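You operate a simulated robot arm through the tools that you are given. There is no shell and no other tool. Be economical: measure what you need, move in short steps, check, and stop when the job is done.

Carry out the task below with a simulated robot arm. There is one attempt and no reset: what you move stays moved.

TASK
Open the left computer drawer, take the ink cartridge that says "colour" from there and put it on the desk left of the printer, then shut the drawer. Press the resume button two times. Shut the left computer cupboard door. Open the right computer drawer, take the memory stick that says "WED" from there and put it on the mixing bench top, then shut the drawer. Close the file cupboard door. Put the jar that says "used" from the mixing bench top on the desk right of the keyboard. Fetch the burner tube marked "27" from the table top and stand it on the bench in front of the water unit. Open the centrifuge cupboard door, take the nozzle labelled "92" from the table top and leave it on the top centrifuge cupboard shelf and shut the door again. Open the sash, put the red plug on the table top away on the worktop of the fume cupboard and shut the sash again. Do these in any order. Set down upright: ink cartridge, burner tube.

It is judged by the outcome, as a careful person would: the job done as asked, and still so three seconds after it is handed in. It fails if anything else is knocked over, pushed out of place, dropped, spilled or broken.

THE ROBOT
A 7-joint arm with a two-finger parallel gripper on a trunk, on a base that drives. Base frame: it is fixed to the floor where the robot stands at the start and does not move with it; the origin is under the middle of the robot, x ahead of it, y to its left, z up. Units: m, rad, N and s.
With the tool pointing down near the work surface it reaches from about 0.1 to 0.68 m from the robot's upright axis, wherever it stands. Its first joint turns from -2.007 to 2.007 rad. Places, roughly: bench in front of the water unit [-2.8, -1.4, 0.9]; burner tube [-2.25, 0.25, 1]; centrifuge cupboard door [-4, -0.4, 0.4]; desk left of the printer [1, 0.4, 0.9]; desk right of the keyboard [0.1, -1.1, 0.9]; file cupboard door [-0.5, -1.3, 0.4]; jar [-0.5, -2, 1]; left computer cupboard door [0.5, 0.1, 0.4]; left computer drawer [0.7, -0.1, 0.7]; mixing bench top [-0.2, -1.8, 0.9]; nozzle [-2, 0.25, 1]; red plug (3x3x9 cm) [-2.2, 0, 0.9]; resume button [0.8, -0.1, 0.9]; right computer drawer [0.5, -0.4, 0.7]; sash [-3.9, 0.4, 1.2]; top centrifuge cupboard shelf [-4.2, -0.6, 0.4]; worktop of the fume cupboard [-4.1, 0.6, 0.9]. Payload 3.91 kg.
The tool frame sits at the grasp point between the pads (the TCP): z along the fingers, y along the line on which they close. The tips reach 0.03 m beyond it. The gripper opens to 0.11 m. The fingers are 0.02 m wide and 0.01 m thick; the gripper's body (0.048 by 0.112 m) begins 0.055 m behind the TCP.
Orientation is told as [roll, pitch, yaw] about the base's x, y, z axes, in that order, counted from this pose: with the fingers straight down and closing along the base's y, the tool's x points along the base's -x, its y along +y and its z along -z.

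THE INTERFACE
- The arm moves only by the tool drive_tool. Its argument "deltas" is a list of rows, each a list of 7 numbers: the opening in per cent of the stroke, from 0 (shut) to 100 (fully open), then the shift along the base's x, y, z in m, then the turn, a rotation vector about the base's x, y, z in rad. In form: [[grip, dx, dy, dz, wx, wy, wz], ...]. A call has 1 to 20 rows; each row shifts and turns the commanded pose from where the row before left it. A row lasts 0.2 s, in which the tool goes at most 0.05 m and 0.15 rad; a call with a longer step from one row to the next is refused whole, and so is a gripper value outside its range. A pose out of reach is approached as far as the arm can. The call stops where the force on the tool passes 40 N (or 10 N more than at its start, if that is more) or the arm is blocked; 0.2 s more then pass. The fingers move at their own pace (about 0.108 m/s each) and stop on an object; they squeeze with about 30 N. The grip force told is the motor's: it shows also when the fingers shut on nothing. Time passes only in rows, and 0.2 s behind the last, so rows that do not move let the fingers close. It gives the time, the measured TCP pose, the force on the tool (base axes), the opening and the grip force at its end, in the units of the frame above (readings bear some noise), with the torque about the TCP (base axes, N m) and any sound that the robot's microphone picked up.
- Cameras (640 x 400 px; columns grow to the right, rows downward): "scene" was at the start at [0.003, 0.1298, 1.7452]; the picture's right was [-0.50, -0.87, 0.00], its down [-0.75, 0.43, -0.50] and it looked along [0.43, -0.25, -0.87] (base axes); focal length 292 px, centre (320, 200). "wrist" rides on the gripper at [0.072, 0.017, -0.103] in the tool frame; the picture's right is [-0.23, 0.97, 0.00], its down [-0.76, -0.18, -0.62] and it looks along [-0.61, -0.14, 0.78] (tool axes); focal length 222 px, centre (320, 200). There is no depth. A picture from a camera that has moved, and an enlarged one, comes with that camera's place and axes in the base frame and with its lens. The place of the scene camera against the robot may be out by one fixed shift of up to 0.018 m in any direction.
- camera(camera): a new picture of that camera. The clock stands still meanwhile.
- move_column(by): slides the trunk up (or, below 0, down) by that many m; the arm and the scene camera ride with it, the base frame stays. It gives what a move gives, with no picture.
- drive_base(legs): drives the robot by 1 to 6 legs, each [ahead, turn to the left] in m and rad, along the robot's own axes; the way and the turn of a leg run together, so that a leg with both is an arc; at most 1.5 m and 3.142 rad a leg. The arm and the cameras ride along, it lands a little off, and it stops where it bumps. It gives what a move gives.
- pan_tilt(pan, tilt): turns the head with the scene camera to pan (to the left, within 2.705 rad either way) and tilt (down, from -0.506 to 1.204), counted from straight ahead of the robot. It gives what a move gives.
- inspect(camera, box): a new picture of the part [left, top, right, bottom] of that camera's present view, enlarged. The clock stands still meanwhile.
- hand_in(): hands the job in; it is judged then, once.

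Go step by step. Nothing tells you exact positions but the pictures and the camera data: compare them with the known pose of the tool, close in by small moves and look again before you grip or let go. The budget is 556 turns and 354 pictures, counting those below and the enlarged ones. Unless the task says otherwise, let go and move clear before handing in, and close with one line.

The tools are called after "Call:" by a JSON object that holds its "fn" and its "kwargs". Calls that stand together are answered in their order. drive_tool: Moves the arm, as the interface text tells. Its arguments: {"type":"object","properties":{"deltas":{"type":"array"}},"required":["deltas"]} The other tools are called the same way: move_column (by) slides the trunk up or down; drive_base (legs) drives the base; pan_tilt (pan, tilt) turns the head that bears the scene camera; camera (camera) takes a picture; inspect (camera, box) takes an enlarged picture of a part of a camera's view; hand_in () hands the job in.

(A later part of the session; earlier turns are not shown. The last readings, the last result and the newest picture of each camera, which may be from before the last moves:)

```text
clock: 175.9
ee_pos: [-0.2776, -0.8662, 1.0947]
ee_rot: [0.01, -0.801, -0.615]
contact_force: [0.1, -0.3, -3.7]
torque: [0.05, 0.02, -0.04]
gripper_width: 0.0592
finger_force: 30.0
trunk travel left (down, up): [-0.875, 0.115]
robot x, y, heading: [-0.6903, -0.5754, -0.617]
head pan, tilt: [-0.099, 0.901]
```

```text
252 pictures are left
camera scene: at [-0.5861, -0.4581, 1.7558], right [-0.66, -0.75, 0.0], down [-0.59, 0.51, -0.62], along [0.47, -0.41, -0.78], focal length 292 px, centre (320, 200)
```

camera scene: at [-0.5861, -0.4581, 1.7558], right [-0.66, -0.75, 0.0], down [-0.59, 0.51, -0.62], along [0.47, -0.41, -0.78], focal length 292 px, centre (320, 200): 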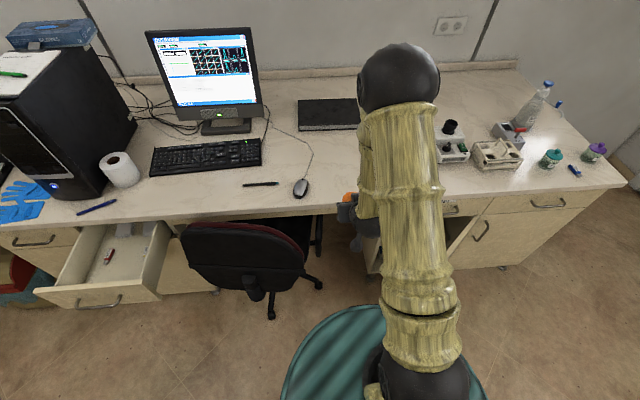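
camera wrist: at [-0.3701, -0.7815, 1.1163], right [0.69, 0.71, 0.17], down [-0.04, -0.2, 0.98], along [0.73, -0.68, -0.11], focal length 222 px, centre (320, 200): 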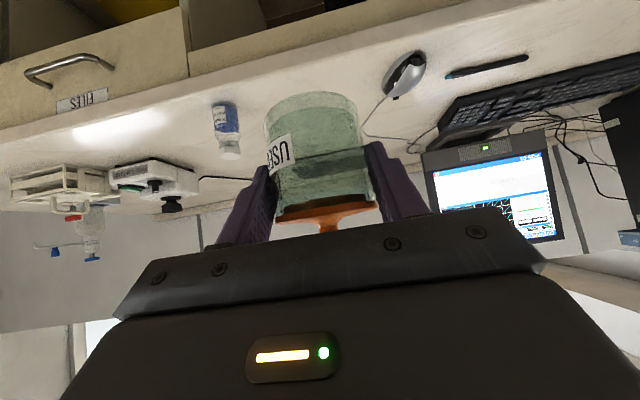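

Mouse is at l≈-0.725 and the blue bottle at l≈-1.03; the gap at l≈-0.875 is clear. I move the jar over it and lower.

Call:
{"fn": "drive_tool", "kwargs": {"deltas": [[0, 0.0375, -0.0286, 0, 0, 0, 0], [0, 0.0375, -0.0286, 0, 0, 0, 0], [0, 0.0375, -0.0286, 0, 0, 0, 0], [0, 0.0375, -0.0286, 0, 0, 0, 0], [0, 0.0375, -0.0286, 0, 0, 0, 0], [0, 0.0375, -0.0286, 0, 0, 0, 0], [0, 0, 0, -0.04, 0, 0, 0], [0, 0, 0, -0.04, 0, 0, 0], [0, 0, 0, -0.04, 0, 0, 0], [0, 0, 0, -0.02, 0, 0, 0]]}}

Call:
{"fn": "camera", "kwargs": {"camera": "wrist"}}

Call:
{"fn": "camera", "kwargs": {"camera": "scene"}}

```text
clock: 178.1
ee_pos: [-0.0538, -1.0369, 0.9553]
ee_rot: [0.01, -0.8, -0.614]
contact_force: [0.7, -0.4, -4.1]
torque: [0.04, 0.06, 0.0]
gripper_width: 0.0589
finger_force: 30.3
trunk travel left (down, up): [-0.875, 0.115]
robot x, y, heading: [-0.688, -0.5764, -0.613]
head pan, tilt: [-0.099, 0.901]
```

```text
251 pictures are left
camera wrist: at [-0.1463, -0.9535, 0.9761], right [0.69, 0.71, 0.17], down [-0.04, -0.2, 0.98], along [0.73, -0.68, -0.11], focal length 222 px, centre (320, 200)
```

wrist: 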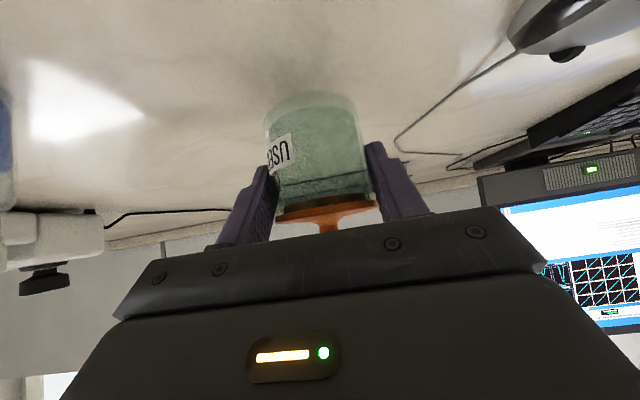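

```text
250 pictures are left
camera scene: at [-0.5867, -0.4575, 1.7558], right [-0.66, -0.75, 0.0], down [-0.59, 0.51, -0.62], along [0.47, -0.41, -0.78], focal length 292 px, centre (320, 200)
```

scene: 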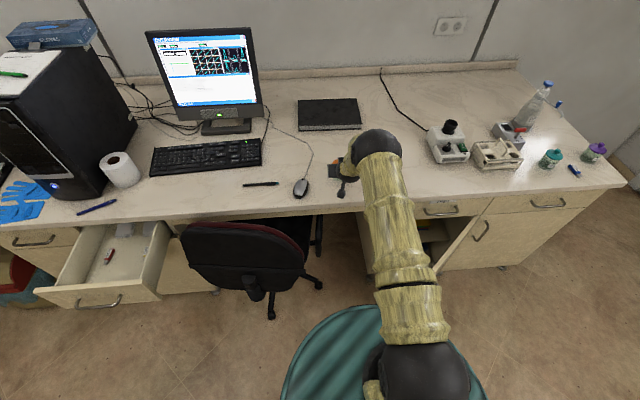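

Call:
{"fn": "drive_tool", "kwargs": {"deltas": [[0, 0, 0, -0.015, 0, 0, 0], [0, 0, 0, -0.006, 0, 0, 0], [0, 0, 0, -0.004, 0, 0, 0], [0, 0, 0, -0.003, 0, 0, 0], [0, 0, 0, 0, 0, 0, 0]]}}

```text
clock: 179.3
ee_pos: [-0.0521, -1.0372, 0.9295]
ee_rot: [0.01, -0.803, -0.615]
contact_force: [0.4, -0.9, -0.3]
torque: [-0.08, 0.05, 0.0]
gripper_width: 0.0593
finger_force: 30.1
trunk travel left (down, up): [-0.875, 0.115]
robot x, y, heading: [-0.6937, -0.5823, -0.615]
head pan, tilt: [-0.099, 0.901]
```

The weight is taken by the desk. I release and back out upward.

Call:
{"fn": "drive_tool", "kwargs": {"deltas": [[0, 0, 0, -0.001, 0, 0, 0], [60, 0, 0, 0, 0, 0, 0], [70, 0, 0, 0, 0, 0, 0], [80, 0, 0, 0, 0, 0, 0], [80, 0, 0, 0.04, 0, 0, 0], [80, 0, 0, 0.04, 0, 0, 0], [80, 0, 0, 0.04, 0, 0, 0], [80, -0.03, 0.0214, 0.02, 0, 0, 0], [80, -0.03, 0.0214, 0.02, 0, 0, 0]]}}

Call:
{"fn": "camera", "kwargs": {"camera": "wrist"}}

```text
clock: 181.3
ee_pos: [-0.114, -0.9942, 1.088]
ee_rot: [0.01, -0.803, -0.615]
contact_force: [0.2, 0.0, 1.1]
torque: [-0.04, -0.02, -0.01]
gripper_width: 0.0879
finger_force: 0.0
trunk travel left (down, up): [-0.875, 0.115]
robot x, y, heading: [-0.6886, -0.5789, -0.621]
head pan, tilt: [-0.099, 0.901]
```

```text
249 pictures are left
camera wrist: at [-0.2071, -0.9085, 1.1087], right [0.69, 0.71, 0.17], down [-0.04, -0.2, 0.98], along [0.73, -0.68, -0.11], focal length 222 px, centre (320, 200)
```

wrist: 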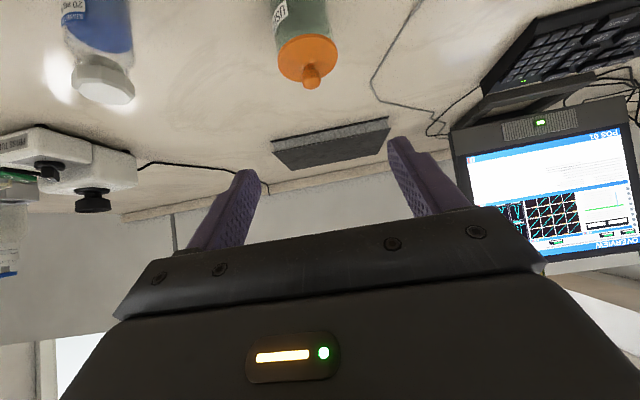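

The jar stands fine. Next is the file cupboard door: I retract the hand and look at the door.

Call:
{"fn": "drive_tool", "kwargs": {"deltas": [[0, -0.04, 0.0285, 0, 0, 0, 0], [0, -0.04, 0.0285, 0, 0, 0, 0], [0, -0.04, 0.0285, 0, 0, 0, 0], [0, -0.04, 0.0285, 0, 0, 0, 0]]}}

Call:
{"fn": "pan_tilt", "kwargs": {"pan": -0.7, "tilt": 1.0}}

Call:
{"fn": "camera", "kwargs": {"camera": "scene"}}

Call:
{"fn": "camera", "kwargs": {"camera": "wrist"}}

```text
clock: 182.3
ee_pos: [-0.2741, -0.8804, 1.0891]
ee_rot: [0.009, -0.803, -0.614]
contact_force: [-0.4, 1.1, -0.8]
torque: [0.01, 0.0, -0.01]
gripper_width: 0.0
finger_force: 29.8
trunk travel left (down, up): [-0.875, 0.115]
robot x, y, heading: [-0.6875, -0.5772, -0.618]
head pan, tilt: [-0.099, 0.901]
```

```text
clock: 183.3
ee_pos: [-0.2726, -0.8798, 1.0884]
ee_rot: [0.011, -0.801, -0.616]
contact_force: [0.9, -0.3, 0.1]
torque: [0.04, 0.01, 0.01]
gripper_width: 0.0
finger_force: 29.7
trunk travel left (down, up): [-0.875, 0.115]
robot x, y, heading: [-0.6877, -0.5765, -0.616]
head pan, tilt: [-0.7, 1.0]
```

```text
248 pictures are left
camera scene: at [-0.6268, -0.4751, 1.7486], right [-0.97, -0.25, 0.0], down [-0.21, 0.81, -0.54], along [0.14, -0.52, -0.84], focal length 292 px, centre (320, 200)
```

scene: 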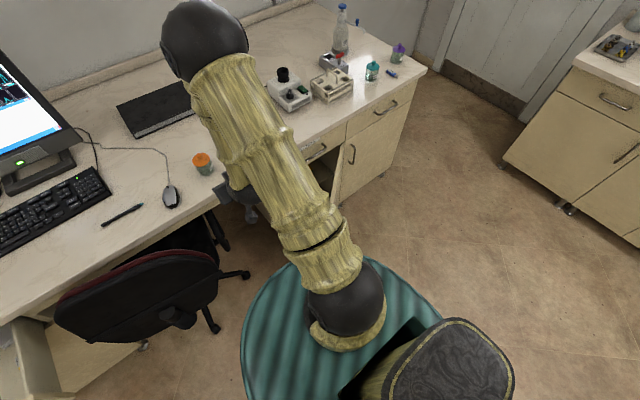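

```text
247 pictures are left
camera wrist: at [-0.3663, -0.7959, 1.1092], right [0.69, 0.71, 0.17], down [-0.04, -0.2, 0.98], along [0.73, -0.68, -0.11], focal length 222 px, centre (320, 200)
```

wrist: 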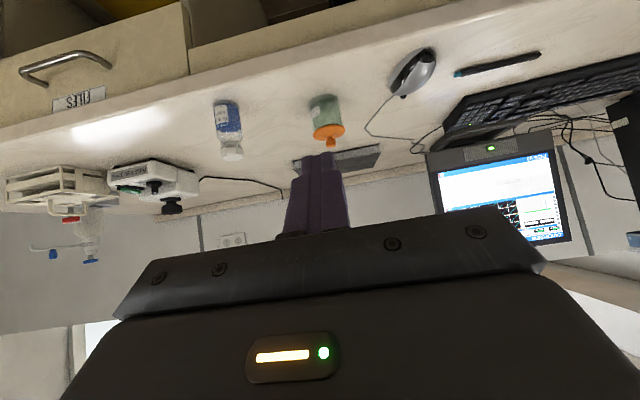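

The door (free edge near n 0.227, l -1.165) opens toward the right, so I should push it from further right. I relocate to l≈-1.5.

Call:
{"fn": "drive_base", "kwargs": {"legs": [[-0.25, 0], [0, -1.571], [0.65, 0], [0, 1.571], [0.25, 0]]}}

Call:
{"fn": "pan_tilt", "kwargs": {"pan": 0.35, "tilt": 1.1}}

Call:
{"fn": "camera", "kwargs": {"camera": "scene"}}

Call:
{"fn": "camera", "kwargs": {"camera": "wrist"}}

```text
clock: 197.3
ee_pos: [-0.6401, -1.4052, 1.0887]
ee_rot: [0.01, -0.802, -0.607]
contact_force: [1.4, 0.4, -0.6]
torque: [-0.02, 0.0, 0.02]
gripper_width: 0.0
finger_force: 30.1
trunk travel left (down, up): [-0.875, 0.115]
robot x, y, heading: [-1.0548, -1.1072, -0.611]
head pan, tilt: [-0.7, 1.0]
```

```text
clock: 198.6
ee_pos: [-0.64, -1.4061, 1.088]
ee_rot: [0.011, -0.803, -0.606]
contact_force: [0.0, -0.2, -0.8]
torque: [0.03, 0.0, 0.0]
gripper_width: 0.0
finger_force: 30.0
trunk travel left (down, up): [-0.875, 0.115]
robot x, y, heading: [-1.0587, -1.1039, -0.61]
head pan, tilt: [0.351, 1.1]
```

```text
246 pictures are left
camera scene: at [-0.9528, -0.9527, 1.742], right [-0.26, -0.97, 0.0], down [-0.86, 0.23, -0.45], along [0.44, -0.12, -0.89], focal length 292 px, centre (320, 200)
```

scene: 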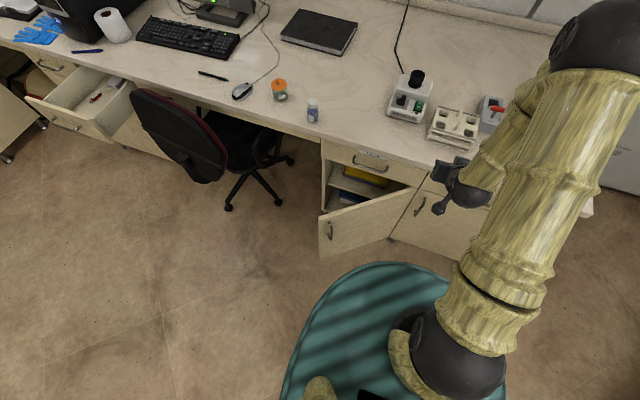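

```text
245 pictures are left
camera wrist: at [-0.7338, -1.3223, 1.1093], right [0.68, 0.71, 0.17], down [-0.04, -0.2, 0.98], along [0.73, -0.67, -0.11], focal length 222 px, centre (320, 200)
```

wrist: 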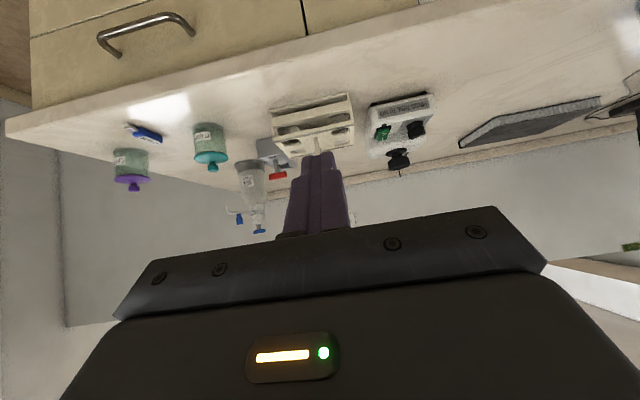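

Clear view. I lower the trunk and bring the closed fingers in front of the door's outer face.

Call:
{"fn": "move_column", "kwargs": {"by": -0.4}}

Call:
{"fn": "drive_tool", "kwargs": {"deltas": [[0, -0.0374, 0.0267, 0, 0, 0, 0], [0, 0, 0, -0.04, 0, 0, 0.117], [0, 0, 0, -0.04, 0, 0, 0.117], [0, 0, 0, -0.04, 0, 0, 0.117], [0, 0.0256, 0.0358, 0, 0, 0, 0], [0, 0.0256, 0.0358, 0, 0, 0, 0], [0, 0.0256, 0.0358, 0, 0, 0, 0], [0, 0.0256, 0.0358, 0, 0, 0, 0]]}}

Call:
{"fn": "camera", "kwargs": {"camera": "wrist"}}

Call:
{"fn": "camera", "kwargs": {"camera": "scene"}}

```text
clock: 202.5
ee_pos: [-0.64, -1.406, 0.6878]
ee_rot: [0.01, -0.804, -0.608]
contact_force: [-0.6, 0.4, -0.3]
torque: [0.0, -0.01, -0.01]
gripper_width: 0.0
finger_force: 30.2
trunk travel left (down, up): [-0.475, 0.515]
robot x, y, heading: [-1.0552, -1.1061, -0.612]
head pan, tilt: [0.351, 1.1]
```

```text
clock: 204.3
ee_pos: [-0.5628, -1.2432, 0.5637]
ee_rot: [0.011, -0.801, -0.259]
contact_force: [-0.1, -0.6, 0.1]
torque: [0.02, 0.03, 0.02]
gripper_width: 0.0001
finger_force: 29.8
out of reach, approached as far as the arm can: row 1
trunk travel left (down, up): [-0.475, 0.515]
robot x, y, heading: [-1.0565, -1.102, -0.611]
head pan, tilt: [0.351, 1.1]
```

```text
244 pictures are left
camera wrist: at [-0.6794, -1.1964, 0.5847], right [0.39, 0.9, 0.17], down [0.03, -0.2, 0.98], along [0.92, -0.38, -0.11], focal length 222 px, centre (320, 200)
```

wrist: 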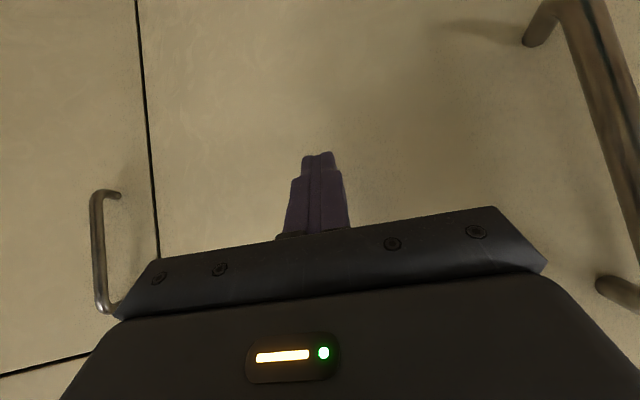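

```text
243 pictures are left
camera scene: at [-0.9529, -0.9527, 1.342], right [-0.26, -0.97, 0.0], down [-0.86, 0.23, -0.45], along [0.44, -0.12, -0.89], focal length 292 px, centre (320, 200)
```

scene: 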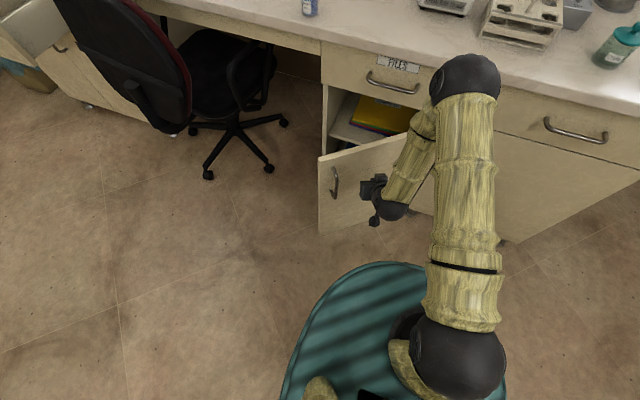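

Call:
{"fn": "drive_tool", "kwargs": {"deltas": [[0, 0.0277, 0.0036, 0, 0, 0, 0], [0, 0.0277, 0.0036, 0, 0, 0, 0], [0, 0.0407, -0.0032, 0, 0, 0, -0.075], [0, 0.0407, -0.0032, 0, 0, 0, -0.075], [0, 0.0262, -0.0089, 0, 0, 0, -0.075], [0, 0.0262, -0.0089, 0, 0, 0, -0.075], [0, 0.0177, -0.0096, 0, 0, 0, -0.025], [0, 0.0177, -0.0096, 0, 0, 0, -0.025]]}}

Call:
{"fn": "camera", "kwargs": {"camera": "wrist"}}

Call:
{"fn": "camera", "kwargs": {"camera": "scene"}}

```text
clock: 206.0
ee_pos: [-0.3545, -1.2694, 0.5621]
ee_rot: [0.012, -0.784, -0.595]
contact_force: [-9.9, 8.5, 9.3]
torque: [-0.06, 0.0, -0.01]
gripper_width: 0.0
finger_force: 30.4
trunk travel left (down, up): [-0.475, 0.515]
robot x, y, heading: [-1.0572, -1.1063, -0.611]
head pan, tilt: [0.351, 1.1]
stopped in row 8: the force on the tool passed its limit (the readings are from after the stop); the commanded pose is now the measured one
```

```text
242 pictures are left
camera wrist: at [-0.4489, -1.1867, 0.585], right [0.67, 0.72, 0.17], down [-0.02, -0.21, 0.98], along [0.74, -0.66, -0.13], focal length 222 px, centre (320, 200)
```

wrist: 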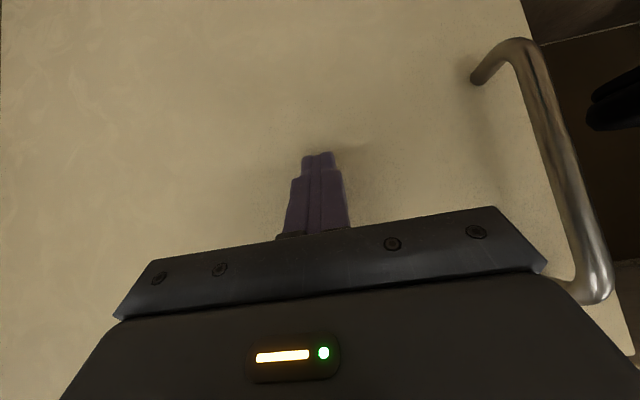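

```text
241 pictures are left
camera scene: at [-0.9549, -0.9516, 1.3422], right [-0.26, -0.97, 0.0], down [-0.86, 0.23, -0.46], along [0.44, -0.12, -0.89], focal length 292 px, centre (320, 200)
```

scene: 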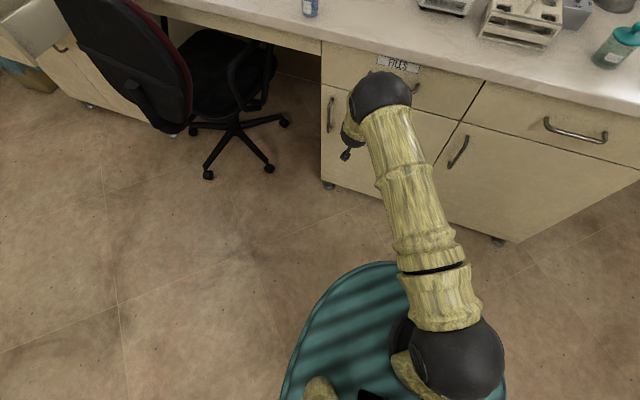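

The file cupboard door is shut. I retract, raise, and drive back to shut the right computer drawer.

Call:
{"fn": "drive_tool", "kwargs": {"deltas": [[0, -0.0305, 0.0218, 0, 0, 0, 0], [0, -0.0305, 0.0218, 0, 0, 0, 0], [0, -0.0305, 0.0218, 0.01, 0, 0, 0], [0, -0.0305, 0.0218, 0.03, 0, 0, 0], [0, 0, 0, 0.04, 0, 0, 0]]}}

Call:
{"fn": "move_column", "kwargs": {"by": 0.4}}

Call:
{"fn": "drive_base", "kwargs": {"legs": [[-0.42, 0], [0, 1.571], [1.45, 0], [0, -1.571]]}}

Call:
{"fn": "camera", "kwargs": {"camera": "scene"}}

```text
clock: 207.2
ee_pos: [-0.4766, -1.1842, 0.6421]
ee_rot: [0.01, -0.786, -0.596]
contact_force: [0.9, -0.9, -1.1]
torque: [0.01, 0.02, 0.02]
gripper_width: 0.0
finger_force: 30.3
trunk travel left (down, up): [-0.475, 0.515]
robot x, y, heading: [-1.0504, -1.1034, -0.612]
head pan, tilt: [0.351, 1.1]
```

```text
clock: 211.0
ee_pos: [-0.4761, -1.1855, 1.0427]
ee_rot: [0.011, -0.785, -0.594]
contact_force: [0.1, 0.0, 0.4]
torque: [0.0, -0.01, 0.01]
gripper_width: 0.0
finger_force: 29.4
trunk travel left (down, up): [-0.875, 0.115]
robot x, y, heading: [-1.0591, -1.1053, -0.612]
head pan, tilt: [0.351, 1.1]
```

```text
clock: 228.2
ee_pos: [-0.0443, 0.3144, 1.0403]
ee_rot: [0.01, -0.785, -0.537]
contact_force: [0.3, 0.5, -0.1]
torque: [0.01, 0.0, 0.02]
gripper_width: 0.0
finger_force: 30.0
trunk travel left (down, up): [-0.875, 0.115]
robot x, y, heading: [-0.6277, 0.3611, -0.554]
head pan, tilt: [0.351, 1.1]
```

```text
240 pictures are left
camera scene: at [-0.5328, 0.5181, 1.742], right [-0.2, -0.98, 0.0], down [-0.87, 0.18, -0.45], along [0.44, -0.09, -0.89], focal length 292 px, centre (320, 200)
```

scene: 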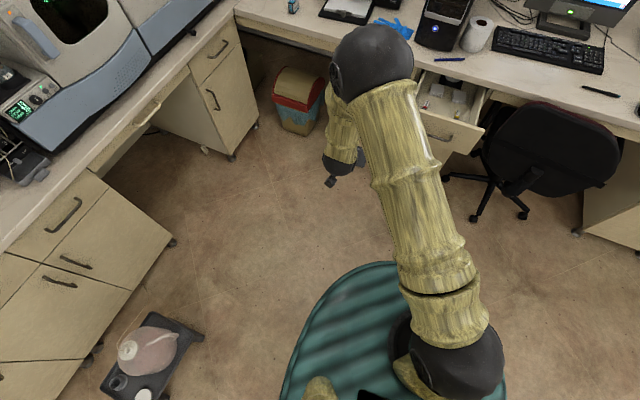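

Call:
{"fn": "drive_base", "kwargs": {"legs": [[0.45, -0.066]]}}

Call:
{"fn": "camera", "kwargs": {"camera": "scene"}}

```text
clock: 230.9
ee_pos: [0.3262, 0.0204, 1.0416]
ee_rot: [0.01, -0.783, -0.608]
contact_force: [-0.7, -0.2, -0.3]
torque: [0.01, 0.0, 0.04]
gripper_width: 0.0
finger_force: 30.1
trunk travel left (down, up): [-0.875, 0.115]
robot x, y, heading: [-0.2514, 0.1091, -0.626]
head pan, tilt: [0.351, 1.1]
```

```text
239 pictures are left
camera scene: at [-0.147, 0.2595, 1.742], right [-0.27, -0.96, 0.0], down [-0.86, 0.24, -0.45], along [0.44, -0.12, -0.89], focal length 292 px, centre (320, 200)
```

scene: 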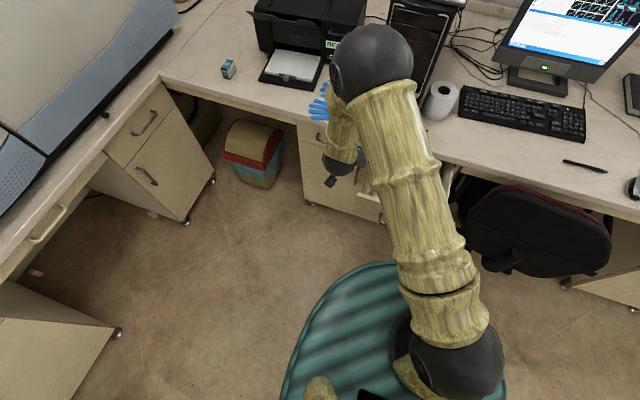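

Call:
{"fn": "drive_base", "kwargs": {"legs": [[-0.12, 0]]}}

Call:
{"fn": "move_column", "kwargs": {"by": -0.2}}

Call:
{"fn": "drive_tool", "kwargs": {"deltas": [[0, -0.0274, -0.0384, -0.006, 0, 0, 0], [0, -0.0274, -0.0384, -0.006, 0, 0, 0], [0, -0.0274, -0.0384, -0.006, 0, 0, 0], [0, -0.0274, -0.0384, -0.006, 0, 0, 0], [0, -0.0274, -0.0384, -0.006, 0, 0, 0]]}}

Call:
{"fn": "camera", "kwargs": {"camera": "wrist"}}

```text
clock: 232.1
ee_pos: [0.2252, 0.0921, 1.0421]
ee_rot: [0.01, -0.787, -0.612]
contact_force: [-1.4, 0.5, -0.6]
torque: [0.0, 0.01, -0.02]
gripper_width: 0.0
finger_force: 30.7
trunk travel left (down, up): [-0.875, 0.115]
robot x, y, heading: [-0.3522, 0.1816, -0.631]
head pan, tilt: [0.351, 1.1]
```

```text
clock: 234.3
ee_pos: [0.2259, 0.0907, 0.8421]
ee_rot: [0.011, -0.783, -0.612]
contact_force: [-0.1, -0.4, -0.3]
torque: [-0.01, -0.01, 0.04]
gripper_width: 0.0001
finger_force: 30.8
trunk travel left (down, up): [-0.675, 0.315]
robot x, y, heading: [-0.3545, 0.1787, -0.634]
head pan, tilt: [0.351, 1.1]
```

```text
clock: 235.5
ee_pos: [0.0872, -0.0998, 0.8126]
ee_rot: [0.017, -0.785, -0.615]
contact_force: [-0.5, 0.6, -0.7]
torque: [0.03, -0.02, 0.0]
gripper_width: 0.0
finger_force: 29.7
trunk travel left (down, up): [-0.675, 0.315]
robot x, y, heading: [-0.3517, 0.1783, -0.629]
head pan, tilt: [0.351, 1.1]
```

```text
238 pictures are left
camera wrist: at [-0.0057, -0.0159, 0.8358], right [0.68, 0.71, 0.17], down [-0.03, -0.21, 0.98], along [0.73, -0.67, -0.13], focal length 222 px, centre (320, 200)
```

wrist: 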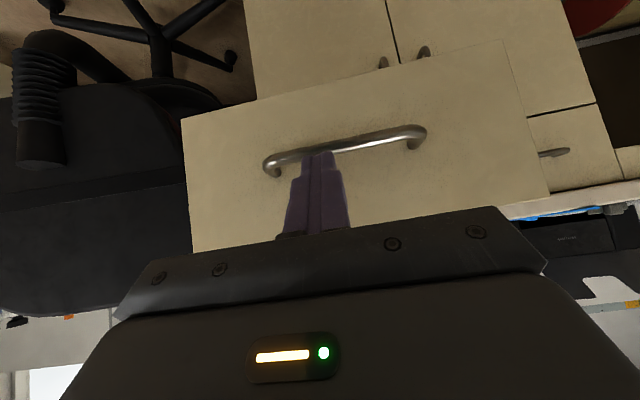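

Call:
{"fn": "drive_tool", "kwargs": {"deltas": [[0, 0.0163, -0.0116, 0.006, 0, 0, 0], [0, 0.0244, -0.0174, 0, 0, 0, 0], [0, 0.0244, -0.0174, 0, 0, 0, 0], [0, 0.0244, -0.0174, 0, 0, 0, 0], [0, 0.0244, -0.0174, 0, 0, 0, 0], [0, 0.0244, -0.0174, 0, 0, 0, 0], [0, 0.0244, -0.0174, 0, 0, 0, 0], [0, 0.0244, -0.0174, 0, 0, 0, 0], [0, 0.0244, -0.0174, 0, 0, 0, 0], [0, 0.0244, -0.0174, 0, 0, 0, 0], [0, 0.0163, -0.0116, 0, 0, 0, 0], [0, 0.0163, -0.0116, 0, 0, 0, 0], [0, 0.0081, -0.0058, 0, 0, 0, 0]]}}

Call:
{"fn": "camera", "kwargs": {"camera": "wrist"}}

Call:
{"fn": "camera", "kwargs": {"camera": "scene"}}

```text
clock: 238.2
ee_pos: [0.3551, -0.2906, 0.8157]
ee_rot: [0.012, -0.768, -0.613]
contact_force: [-23.6, 17.4, 13.0]
torque: [0.03, 0.04, -0.03]
gripper_width: 0.0003
finger_force: 29.4
trunk travel left (down, up): [-0.675, 0.315]
robot x, y, heading: [-0.3551, 0.1803, -0.631]
head pan, tilt: [0.351, 1.1]
stopped in row 13: the force on the tool passed its limit (the readings are from after the stop); the commanded pose is now the measured one
```

```text
237 pictures are left
camera wrist: at [0.2635, -0.206, 0.8405], right [0.69, 0.71, 0.17], down [-0.01, -0.22, 0.98], along [0.73, -0.67, -0.14], focal length 222 px, centre (320, 200)
```

wrist: 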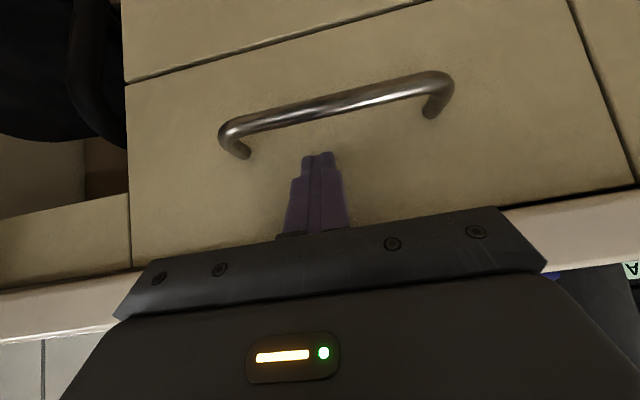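

```text
236 pictures are left
camera scene: at [-0.2515, 0.3351, 1.5423], right [-0.28, -0.96, 0.0], down [-0.86, 0.24, -0.46], along [0.44, -0.13, -0.89], focal length 292 px, centre (320, 200)
```

scene: 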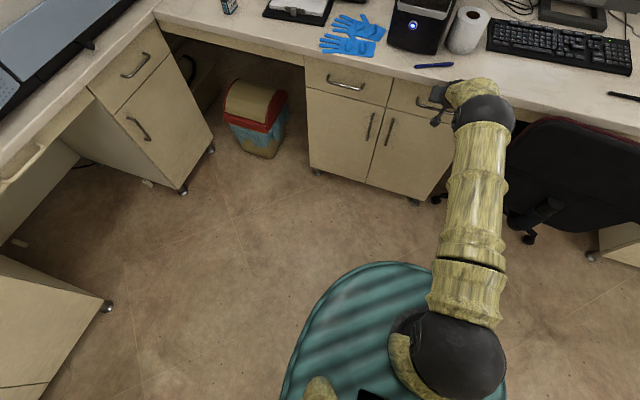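

The right drawer is shut. Next are the table jobs: I retract, raise, and drive toward the table to read the labels.

Call:
{"fn": "drive_tool", "kwargs": {"deltas": [[0, -0.0305, 0.0218, 0, 0, 0, 0], [0, -0.0305, 0.0218, 0, 0, 0, 0], [0, -0.0305, 0.0218, 0.03, 0, 0, 0], [0, -0.0305, 0.0218, 0.03, 0, 0, 0]]}}

Call:
{"fn": "move_column", "kwargs": {"by": 0.3}}

Call:
{"fn": "drive_base", "kwargs": {"legs": [[-0.15, 0], [0, -1.565], [1.03, 0], [0, -1.571], [0.3, 0]]}}

Call:
{"fn": "pan_tilt", "kwargs": {"pan": 0.1, "tilt": 0.6}}

Call:
{"fn": "camera", "kwargs": {"camera": "scene"}}

Call:
{"fn": "camera", "kwargs": {"camera": "wrist"}}

```text
clock: 239.2
ee_pos: [0.2337, -0.2049, 0.873]
ee_rot: [0.011, -0.769, -0.611]
contact_force: [-0.5, -0.1, -0.2]
torque: [-0.03, -0.02, -0.02]
gripper_width: 0.0
finger_force: 29.8
trunk travel left (down, up): [-0.675, 0.315]
robot x, y, heading: [-0.3547, 0.1777, -0.632]
head pan, tilt: [0.351, 1.1]
```

```text
clock: 242.2
ee_pos: [0.2357, -0.205, 1.1721]
ee_rot: [0.009, -0.766, -0.613]
contact_force: [-0.7, -0.2, 0.1]
torque: [0.02, -0.01, 0.03]
gripper_width: 0.0
finger_force: 30.2
trunk travel left (down, up): [-0.975, 0.015]
robot x, y, heading: [-0.3528, 0.181, -0.626]
head pan, tilt: [0.351, 1.1]
```

```text
clock: 257.9
ee_pos: [-1.9157, -0.0439, 1.1736]
ee_rot: [0.01, -0.769, 2.538]
contact_force: [-0.6, -1.3, -0.4]
torque: [0.0, 0.01, 0.01]
gripper_width: 0.0
finger_force: 30.3
trunk travel left (down, up): [-0.975, 0.015]
robot x, y, heading: [-1.3221, -0.4231, 2.529]
head pan, tilt: [0.351, 1.1]
```

```text
clock: 258.9
ee_pos: [-1.9162, -0.0431, 1.1714]
ee_rot: [0.009, -0.768, 2.542]
contact_force: [-0.7, 0.1, -0.1]
torque: [0.0, -0.01, -0.04]
gripper_width: 0.0002
finger_force: 30.6
trunk travel left (down, up): [-0.975, 0.015]
robot x, y, heading: [-1.3221, -0.421, 2.526]
head pan, tilt: [0.099, 0.6]
```

```text
235 pictures are left
camera scene: at [-1.4336, -0.5282, 1.8805], right [0.49, 0.87, 0.0], down [0.49, -0.28, -0.82], along [-0.72, 0.41, -0.57], focal length 292 px, centre (320, 200)
```

scene: 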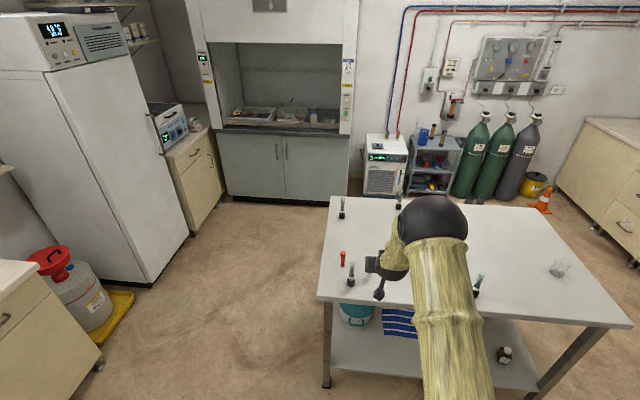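

```text
234 pictures are left
camera wrist: at [-1.8229, -0.1274, 1.1976], right [-0.68, -0.71, 0.17], down [0.01, 0.22, 0.98], along [-0.73, 0.66, -0.14], focal length 222 px, centre (320, 200)
```

wrist: 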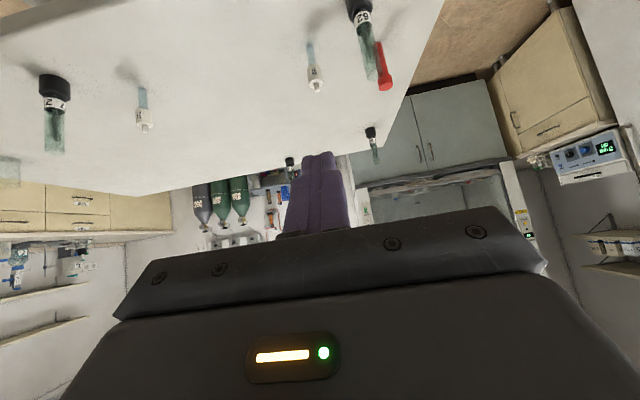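

Call:
{"fn": "inspect", "kwargs": {"camera": "wrist", "box": [280, 0, 440, 190]}}

Call:
{"fn": "inspect", "kwargs": {"camera": "wrist", "box": [20, 50, 180, 170]}}

Call:
{"fn": "inspect", "kwargs": {"camera": "scene", "box": [310, 180, 500, 310]}}

```text
2.11 times, centred on (360, 95) of wrist
camera zoom: at [-1.8229, -0.1274, 1.1976], right [-0.68, -0.71, 0.17], down [0.01, 0.22, 0.98], along [-0.73, 0.66, -0.14], focal length 468 px, centre (236, 421)
```

zoom: 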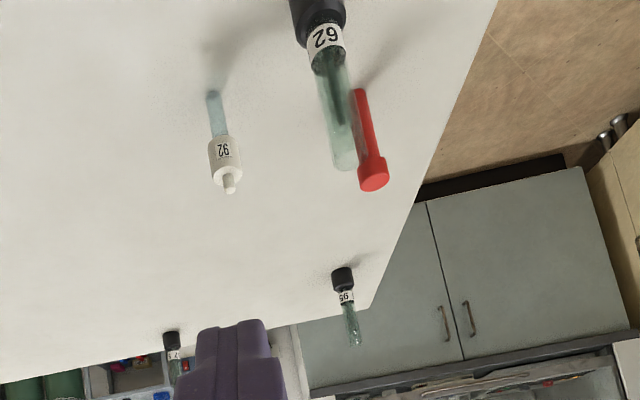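

```text
3.33 times, centred on (100, 110) of wrist
camera zoom: at [-1.8229, -0.1274, 1.1976], right [-0.68, -0.71, 0.17], down [0.01, 0.22, 0.98], along [-0.73, 0.66, -0.14], focal length 740 px, centre (1053, 500)
```

zoom: 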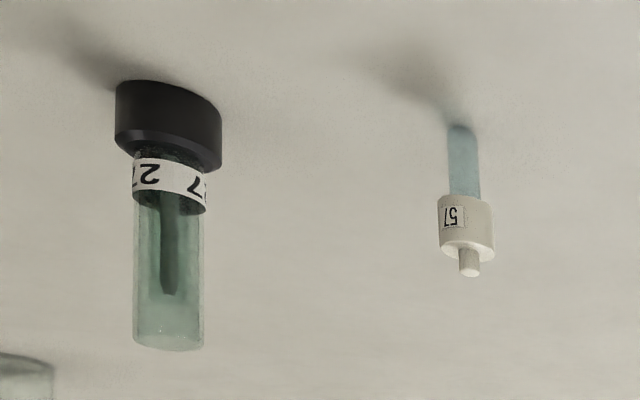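

```text
3.08 times, centred on (405, 245) of scene
camera zoom: at [-1.4336, -0.5282, 1.8805], right [0.49, 0.87, 0.0], down [0.49, -0.28, -0.82], along [-0.72, 0.41, -0.57], focal length 898 px, centre (58, 62)
```

zoom: 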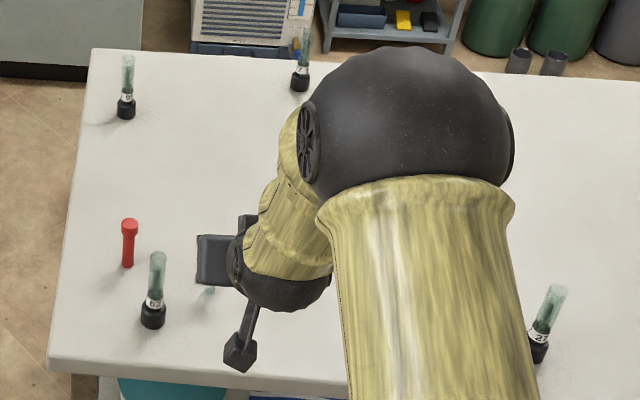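

Labels are upside down in the wrist view, so I'll read them from the scene camera. I retract the hand and drive round to the table's near end, where the items stand.

Call:
{"fn": "drive_tool", "kwargs": {"deltas": [[0, 0.0405, -0.0288, 0, 0, 0, 0], [0, 0.0405, -0.0288, 0, 0, 0, 0], [0, 0.0405, -0.0288, 0, 0, 0, 0], [0, 0.0405, -0.0288, 0, 0, 0, 0]]}}

Call:
{"fn": "drive_base", "kwargs": {"legs": [[0, 1.571], [0.75, 0], [0, -1.571], [0.95, 0], [0, -1.571]]}}

Call:
{"fn": "pan_tilt", "kwargs": {"pan": 0.0, "tilt": 0.8}}

Call:
{"fn": "camera", "kwargs": {"camera": "scene"}}

```text
clock: 259.9
ee_pos: [-1.7523, -0.1609, 1.1731]
ee_rot: [0.012, -0.768, 2.541]
contact_force: [-0.1, -0.4, 1.1]
torque: [-0.04, 0.01, -0.02]
gripper_width: 0.0
finger_force: 30.3
trunk travel left (down, up): [-0.975, 0.015]
robot x, y, heading: [-1.3227, -0.422, 2.528]
head pan, tilt: [0.099, 0.6]
```

```text
clock: 280.0
ee_pos: [-2.2994, -0.093, 1.1738]
ee_rot: [0.011, -0.767, 1.026]
contact_force: [0.1, 0.4, -0.1]
torque: [0.02, 0.0, -0.02]
gripper_width: 0.0
finger_force: 29.5
trunk travel left (down, up): [-0.975, 0.015]
robot x, y, heading: [-2.5388, -0.5386, 1.012]
head pan, tilt: [0.099, 0.6]
```

```text
clock: 280.7
ee_pos: [-2.2992, -0.0939, 1.1727]
ee_rot: [0.009, -0.767, 1.026]
contact_force: [0.1, 1.1, 0.3]
torque: [-0.05, 0.03, 0.03]
gripper_width: 0.0
finger_force: 29.9
trunk travel left (down, up): [-0.975, 0.015]
robot x, y, heading: [-2.5401, -0.5377, 1.012]
head pan, tilt: [0.0, 0.799]
```

```text
230 pictures are left
camera scene: at [-2.6509, -0.429, 1.8638], right [0.85, -0.53, 0.0], down [-0.38, -0.61, -0.7], along [0.37, 0.59, -0.72], focal length 292 px, centre (320, 200)
```

scene: 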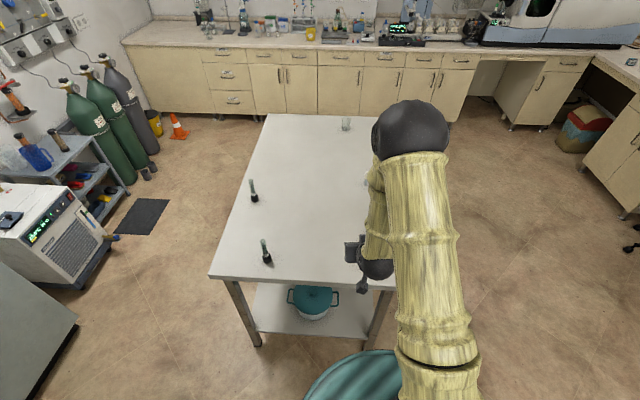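

Call:
{"fn": "inspect", "kwargs": {"camera": "scene", "box": [230, 170, 290, 270]}}

Call:
{"fn": "drive_tool", "kwargs": {"deltas": [[0, 0.04, -0.025, 0, 0, 0, 0], [0, 0.04, -0.025, 0, 0, 0, 0], [0, 0.04, -0.025, 0, 0, 0, 0], [0, 0.04, -0.025, 0, 0, 0, 0], [0, 0.04, -0.025, 0, 0, 0, 0], [0, 0.04, -0.025, 0, 0, 0, 0], [0, 0.04, -0.025, 0, 0, 0, 0], [0, 0.04, -0.025, 0, 0, 0, 0]]}}

Call:
{"fn": "camera", "kwargs": {"camera": "scene"}}

```text
4.00 times, centred on (260, 220) of scene
camera zoom: at [-2.6509, -0.429, 1.8638], right [0.85, -0.53, 0.0], down [-0.38, -0.61, -0.7], along [0.37, 0.59, -0.72], focal length 1168 px, centre (560, 120)
```

zoom: 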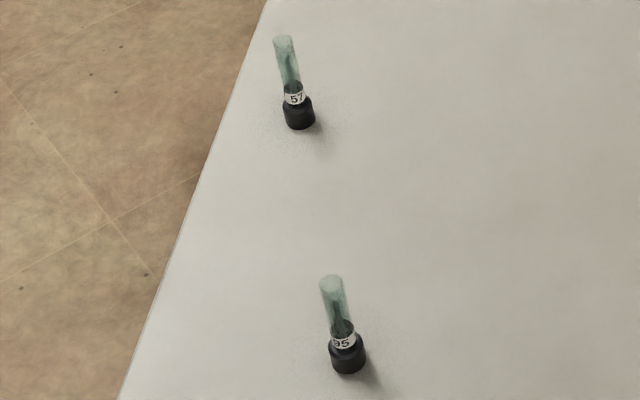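

```text
clock: 282.5
ee_pos: [-1.9791, -0.2944, 1.1718]
ee_rot: [0.012, -0.768, 1.024]
contact_force: [-0.4, 0.4, 0.4]
torque: [0.01, 0.0, -0.02]
gripper_width: 0.0
finger_force: 30.5
trunk travel left (down, up): [-0.975, 0.015]
robot x, y, heading: [-2.5393, -0.5382, 1.01]
head pan, tilt: [0.0, 0.799]
```

```text
228 pictures are left
camera scene: at [-2.6493, -0.4309, 1.864], right [0.85, -0.53, 0.0], down [-0.38, -0.61, -0.7], along [0.37, 0.59, -0.72], focal length 292 px, centre (320, 200)
```

scene: 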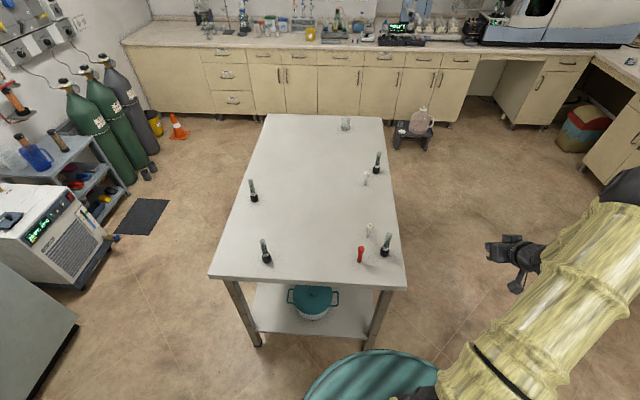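

Call:
{"fn": "inspect", "kwargs": {"camera": "scene", "box": [340, 140, 410, 270]}}

Call:
{"fn": "inspect", "kwargs": {"camera": "scene", "box": [350, 150, 390, 190]}}

Call:
{"fn": "inspect", "kwargs": {"camera": "scene", "box": [350, 215, 400, 265]}}

```text
3.08 times, centred on (375, 205) of scene
camera zoom: at [-2.6493, -0.4309, 1.864], right [0.85, -0.53, 0.0], down [-0.38, -0.61, -0.7], along [0.37, 0.59, -0.72], focal length 898 px, centre (151, 185)
```

zoom: 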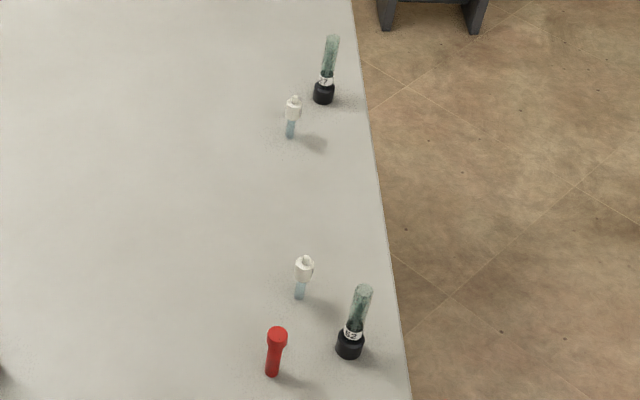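

```text
10.00 times, centred on (370, 170) of scene
camera zoom: at [-2.6493, -0.4309, 1.864], right [0.85, -0.53, 0.0], down [-0.38, -0.61, -0.7], along [0.37, 0.59, -0.72], focal length 2919 px, centre (-180, 500)
```

zoom: 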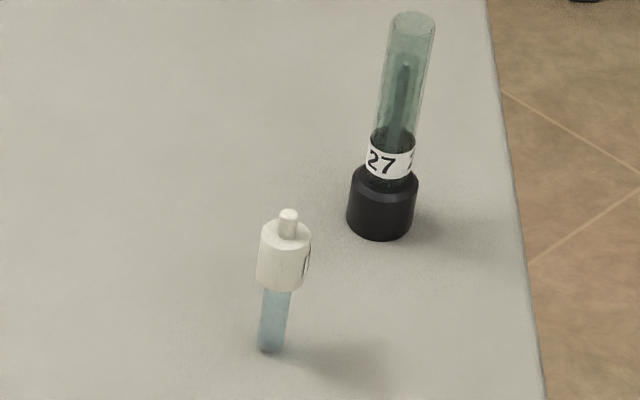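

```text
8.00 times, centred on (375, 240) of scene
camera zoom: at [-2.6493, -0.4309, 1.864], right [0.85, -0.53, 0.0], down [-0.38, -0.61, -0.7], along [0.37, 0.59, -0.72], focal length 2335 px, centre (-120, -120)
```

zoom: 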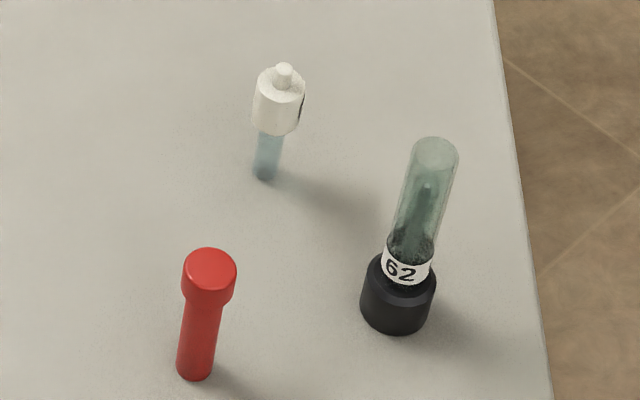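

Labels: tube "27" is at about (-1.793, 0.378), and the nozzle beside the red plug is "92" at (-2.089, 0.082). I drive round to the table's long side nearest tube 27.

Call:
{"fn": "drive_base", "kwargs": {"legs": [[0, -1.63], [0.72, 0], [0, 1.571], [1.15, 0], [0, 1.571]]}}

Call:
{"fn": "camera", "kwargs": {"camera": "scene"}}

Call:
{"fn": "camera", "kwargs": {"camera": "wrist"}}

```text
clock: 303.5
ee_pos: [-1.4733, 0.5019, 1.1729]
ee_rot: [0.01, -0.766, 2.488]
contact_force: [-0.3, 0.1, 0.2]
torque: [0.05, 0.01, 0.01]
gripper_width: 0.0
finger_force: 29.9
trunk travel left (down, up): [-0.975, 0.015]
robot x, y, heading: [-1.2894, -0.0798, 2.471]
head pan, tilt: [0.0, 0.799]
```

```text
224 pictures are left
camera scene: at [-1.3967, -0.1749, 1.8637], right [0.62, 0.78, 0.0], down [0.56, -0.44, -0.7], along [-0.55, 0.43, -0.72], focal length 292 px, centre (320, 200)
```

scene: 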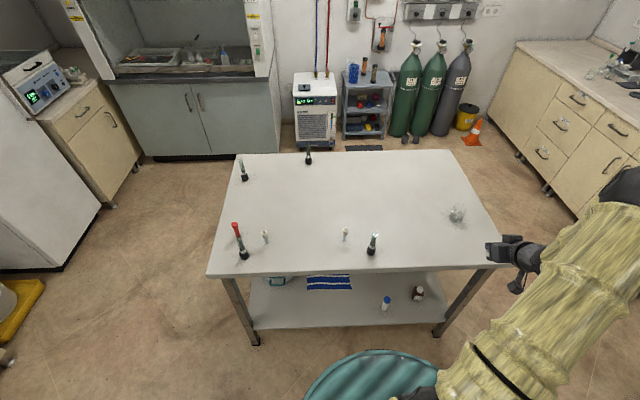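

```text
223 pictures are left
camera wrist: at [-1.3845, 0.414, 1.1979], right [-0.72, -0.68, 0.17], down [0.02, 0.22, 0.98], along [-0.7, 0.7, -0.14], focal length 222 px, centre (320, 200)
```

wrist: 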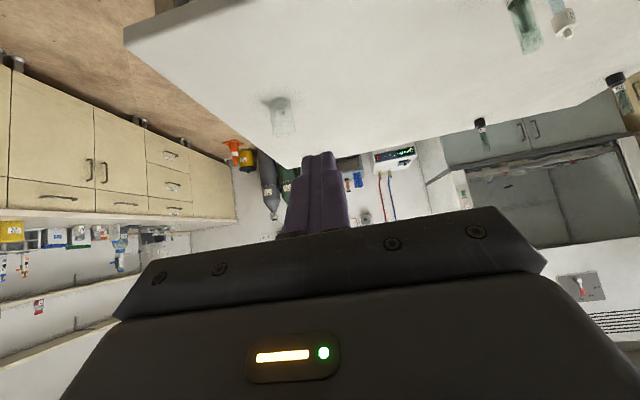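

Call:
{"fn": "drive_base", "kwargs": {"legs": [[0.06, 0.03]]}}

Call:
{"fn": "drive_tool", "kwargs": {"deltas": [[90, -0.036, -0.026, 0, 0, 0, 0], [90, -0.036, -0.026, 0, 0, 0, 0], [90, -0.036, -0.026, 0, 0, 0, 0], [90, -0.036, -0.026, 0, 0, 0, 0], [90, -0.036, -0.026, 0, 0, 0, 0]]}}

Call:
{"fn": "camera", "kwargs": {"camera": "wrist"}}

Call:
{"fn": "camera", "kwargs": {"camera": "scene"}}

```text
clock: 304.4
ee_pos: [-1.5362, 0.531, 1.1728]
ee_rot: [0.01, -0.767, 2.516]
contact_force: [0.5, -0.1, -0.2]
torque: [0.03, 0.02, -0.04]
gripper_width: 0.0001
finger_force: 30.1
trunk travel left (down, up): [-0.975, 0.015]
robot x, y, heading: [-1.3353, -0.0389, 2.497]
head pan, tilt: [0.0, 0.799]
```

```text
clock: 305.6
ee_pos: [-1.7154, 0.4003, 1.1703]
ee_rot: [0.008, -0.765, 2.517]
contact_force: [-0.6, -0.2, 1.0]
torque: [0.01, -0.01, -0.01]
gripper_width: 0.0988
finger_force: 0.1
trunk travel left (down, up): [-0.975, 0.015]
robot x, y, heading: [-1.3326, -0.0366, 2.5]
head pan, tilt: [0.0, 0.799]
```

```text
222 pictures are left
camera wrist: at [-1.6243, 0.3148, 1.1957], right [-0.7, -0.7, 0.16], down [0.01, 0.22, 0.98], along [-0.72, 0.68, -0.14], focal length 222 px, centre (320, 200)
```

wrist: 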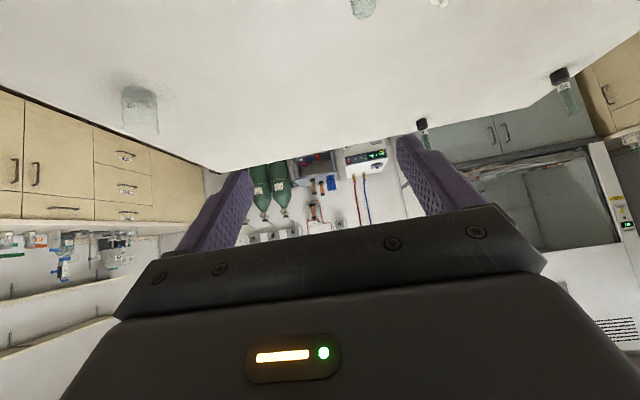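

```text
221 pictures are left
camera scene: at [-1.4417, -0.1442, 1.8635], right [0.6, 0.8, 0.0], down [0.58, -0.43, -0.7], along [-0.56, 0.42, -0.72], focal length 292 px, centre (320, 200)
```

scene: 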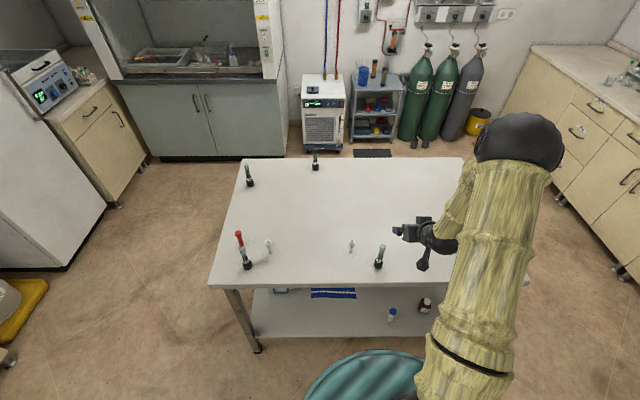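

Call:
{"fn": "drive_tool", "kwargs": {"deltas": [[90, -0.0335, -0.008, 0, 0, 0, 0], [90, -0.0335, -0.008, 0, 0, 0, 0], [90, 0.02, -0.0145, -0.03, 0, 0, 0], [90, 0.0205, -0.0145, -0.03, 0, 0, 0]]}}

Call:
{"fn": "camera", "kwargs": {"camera": "wrist"}}

Call:
{"fn": "inspect", "kwargs": {"camera": "scene", "box": [330, 190, 450, 290]}}

```text
clock: 306.6
ee_pos: [-1.7432, 0.3556, 1.1131]
ee_rot: [0.011, -0.767, 2.515]
contact_force: [0.6, -0.3, 0.2]
torque: [-0.01, -0.03, 0.02]
gripper_width: 0.0989
finger_force: 0.1
trunk travel left (down, up): [-0.975, 0.015]
robot x, y, heading: [-1.3357, -0.0418, 2.5]
head pan, tilt: [0.0, 0.799]
```

```text
220 pictures are left
camera wrist: at [-1.652, 0.2694, 1.1371], right [-0.7, -0.7, 0.17], down [0.01, 0.22, 0.98], along [-0.72, 0.68, -0.14], focal length 222 px, centre (320, 200)
```

wrist: 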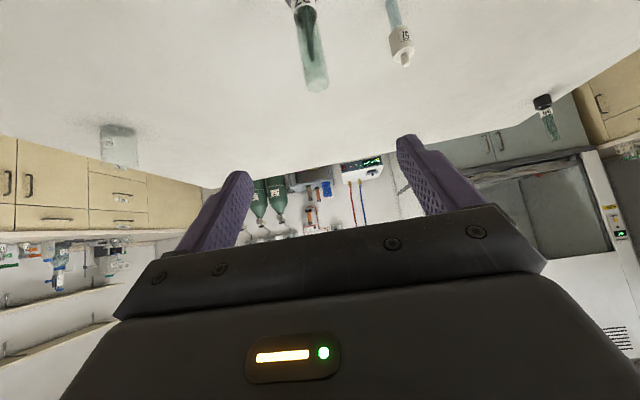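

```text
4.00 times, centred on (390, 240) of scene
camera zoom: at [-1.4402, -0.1424, 1.8638], right [0.6, 0.8, 0.0], down [0.58, -0.43, -0.7], along [-0.56, 0.42, -0.72], focal length 1168 px, centre (40, 40)
```

zoom: 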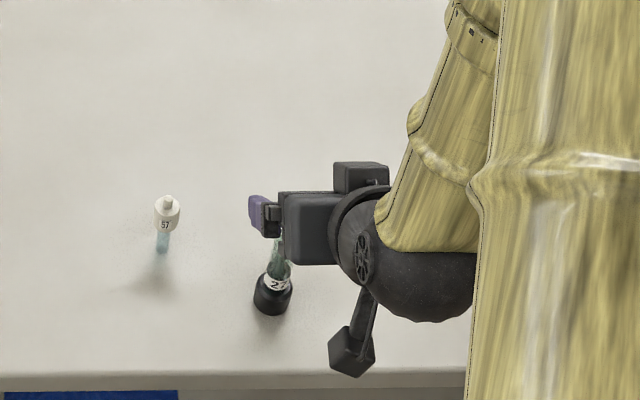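

Call:
{"fn": "drive_tool", "kwargs": {"deltas": [[55, -0.025, 0.0142, 0, 0, 0, 0], [55, -0.025, 0.0142, 0, 0, 0, 0], [55, 0, 0, -0.025, 0, 0, 0], [55, 0, 0, -0.025, 0, 0, 0]]}}

Call:
{"fn": "camera", "kwargs": {"camera": "wrist"}}

Call:
{"fn": "inspect", "kwargs": {"camera": "scene", "box": [330, 190, 450, 290]}}

```text
clock: 307.6
ee_pos: [-1.7923, 0.385, 1.062]
ee_rot: [0.009, -0.765, 2.515]
contact_force: [0.6, 0.7, 0.1]
torque: [0.01, 0.01, 0.03]
gripper_width: 0.0605
finger_force: 0.1
trunk travel left (down, up): [-0.975, 0.015]
robot x, y, heading: [-1.3352, -0.0395, 2.503]
head pan, tilt: [0.0, 0.799]
```

```text
218 pictures are left
camera wrist: at [-1.7005, 0.2989, 1.0866], right [-0.7, -0.7, 0.17], down [0.01, 0.22, 0.98], along [-0.72, 0.68, -0.14], focal length 222 px, centre (320, 200)
```

wrist: 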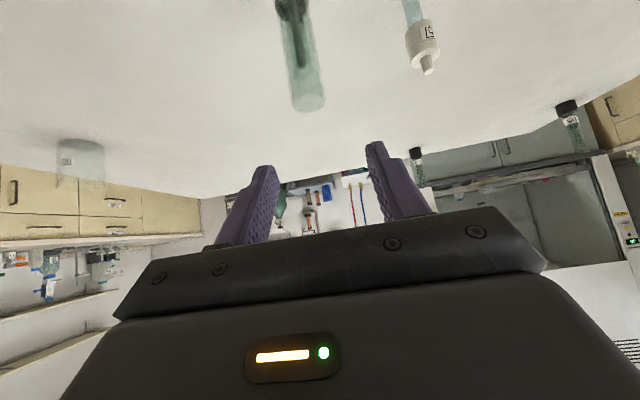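

```text
4.00 times, centred on (390, 240) of scene
camera zoom: at [-1.44, -0.1422, 1.8638], right [0.6, 0.8, 0.0], down [0.58, -0.43, -0.7], along [-0.56, 0.42, -0.72], focal length 1168 px, centre (40, 40)
```

zoom: 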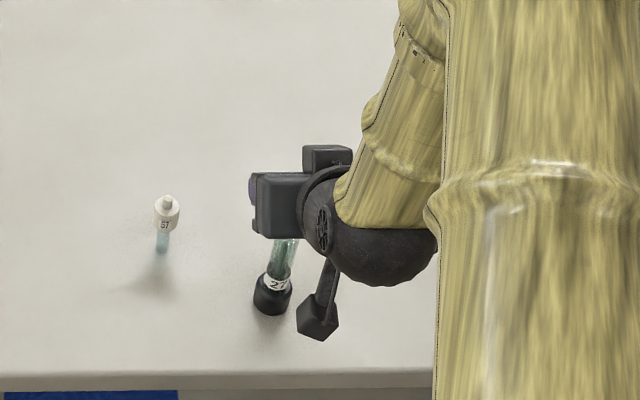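

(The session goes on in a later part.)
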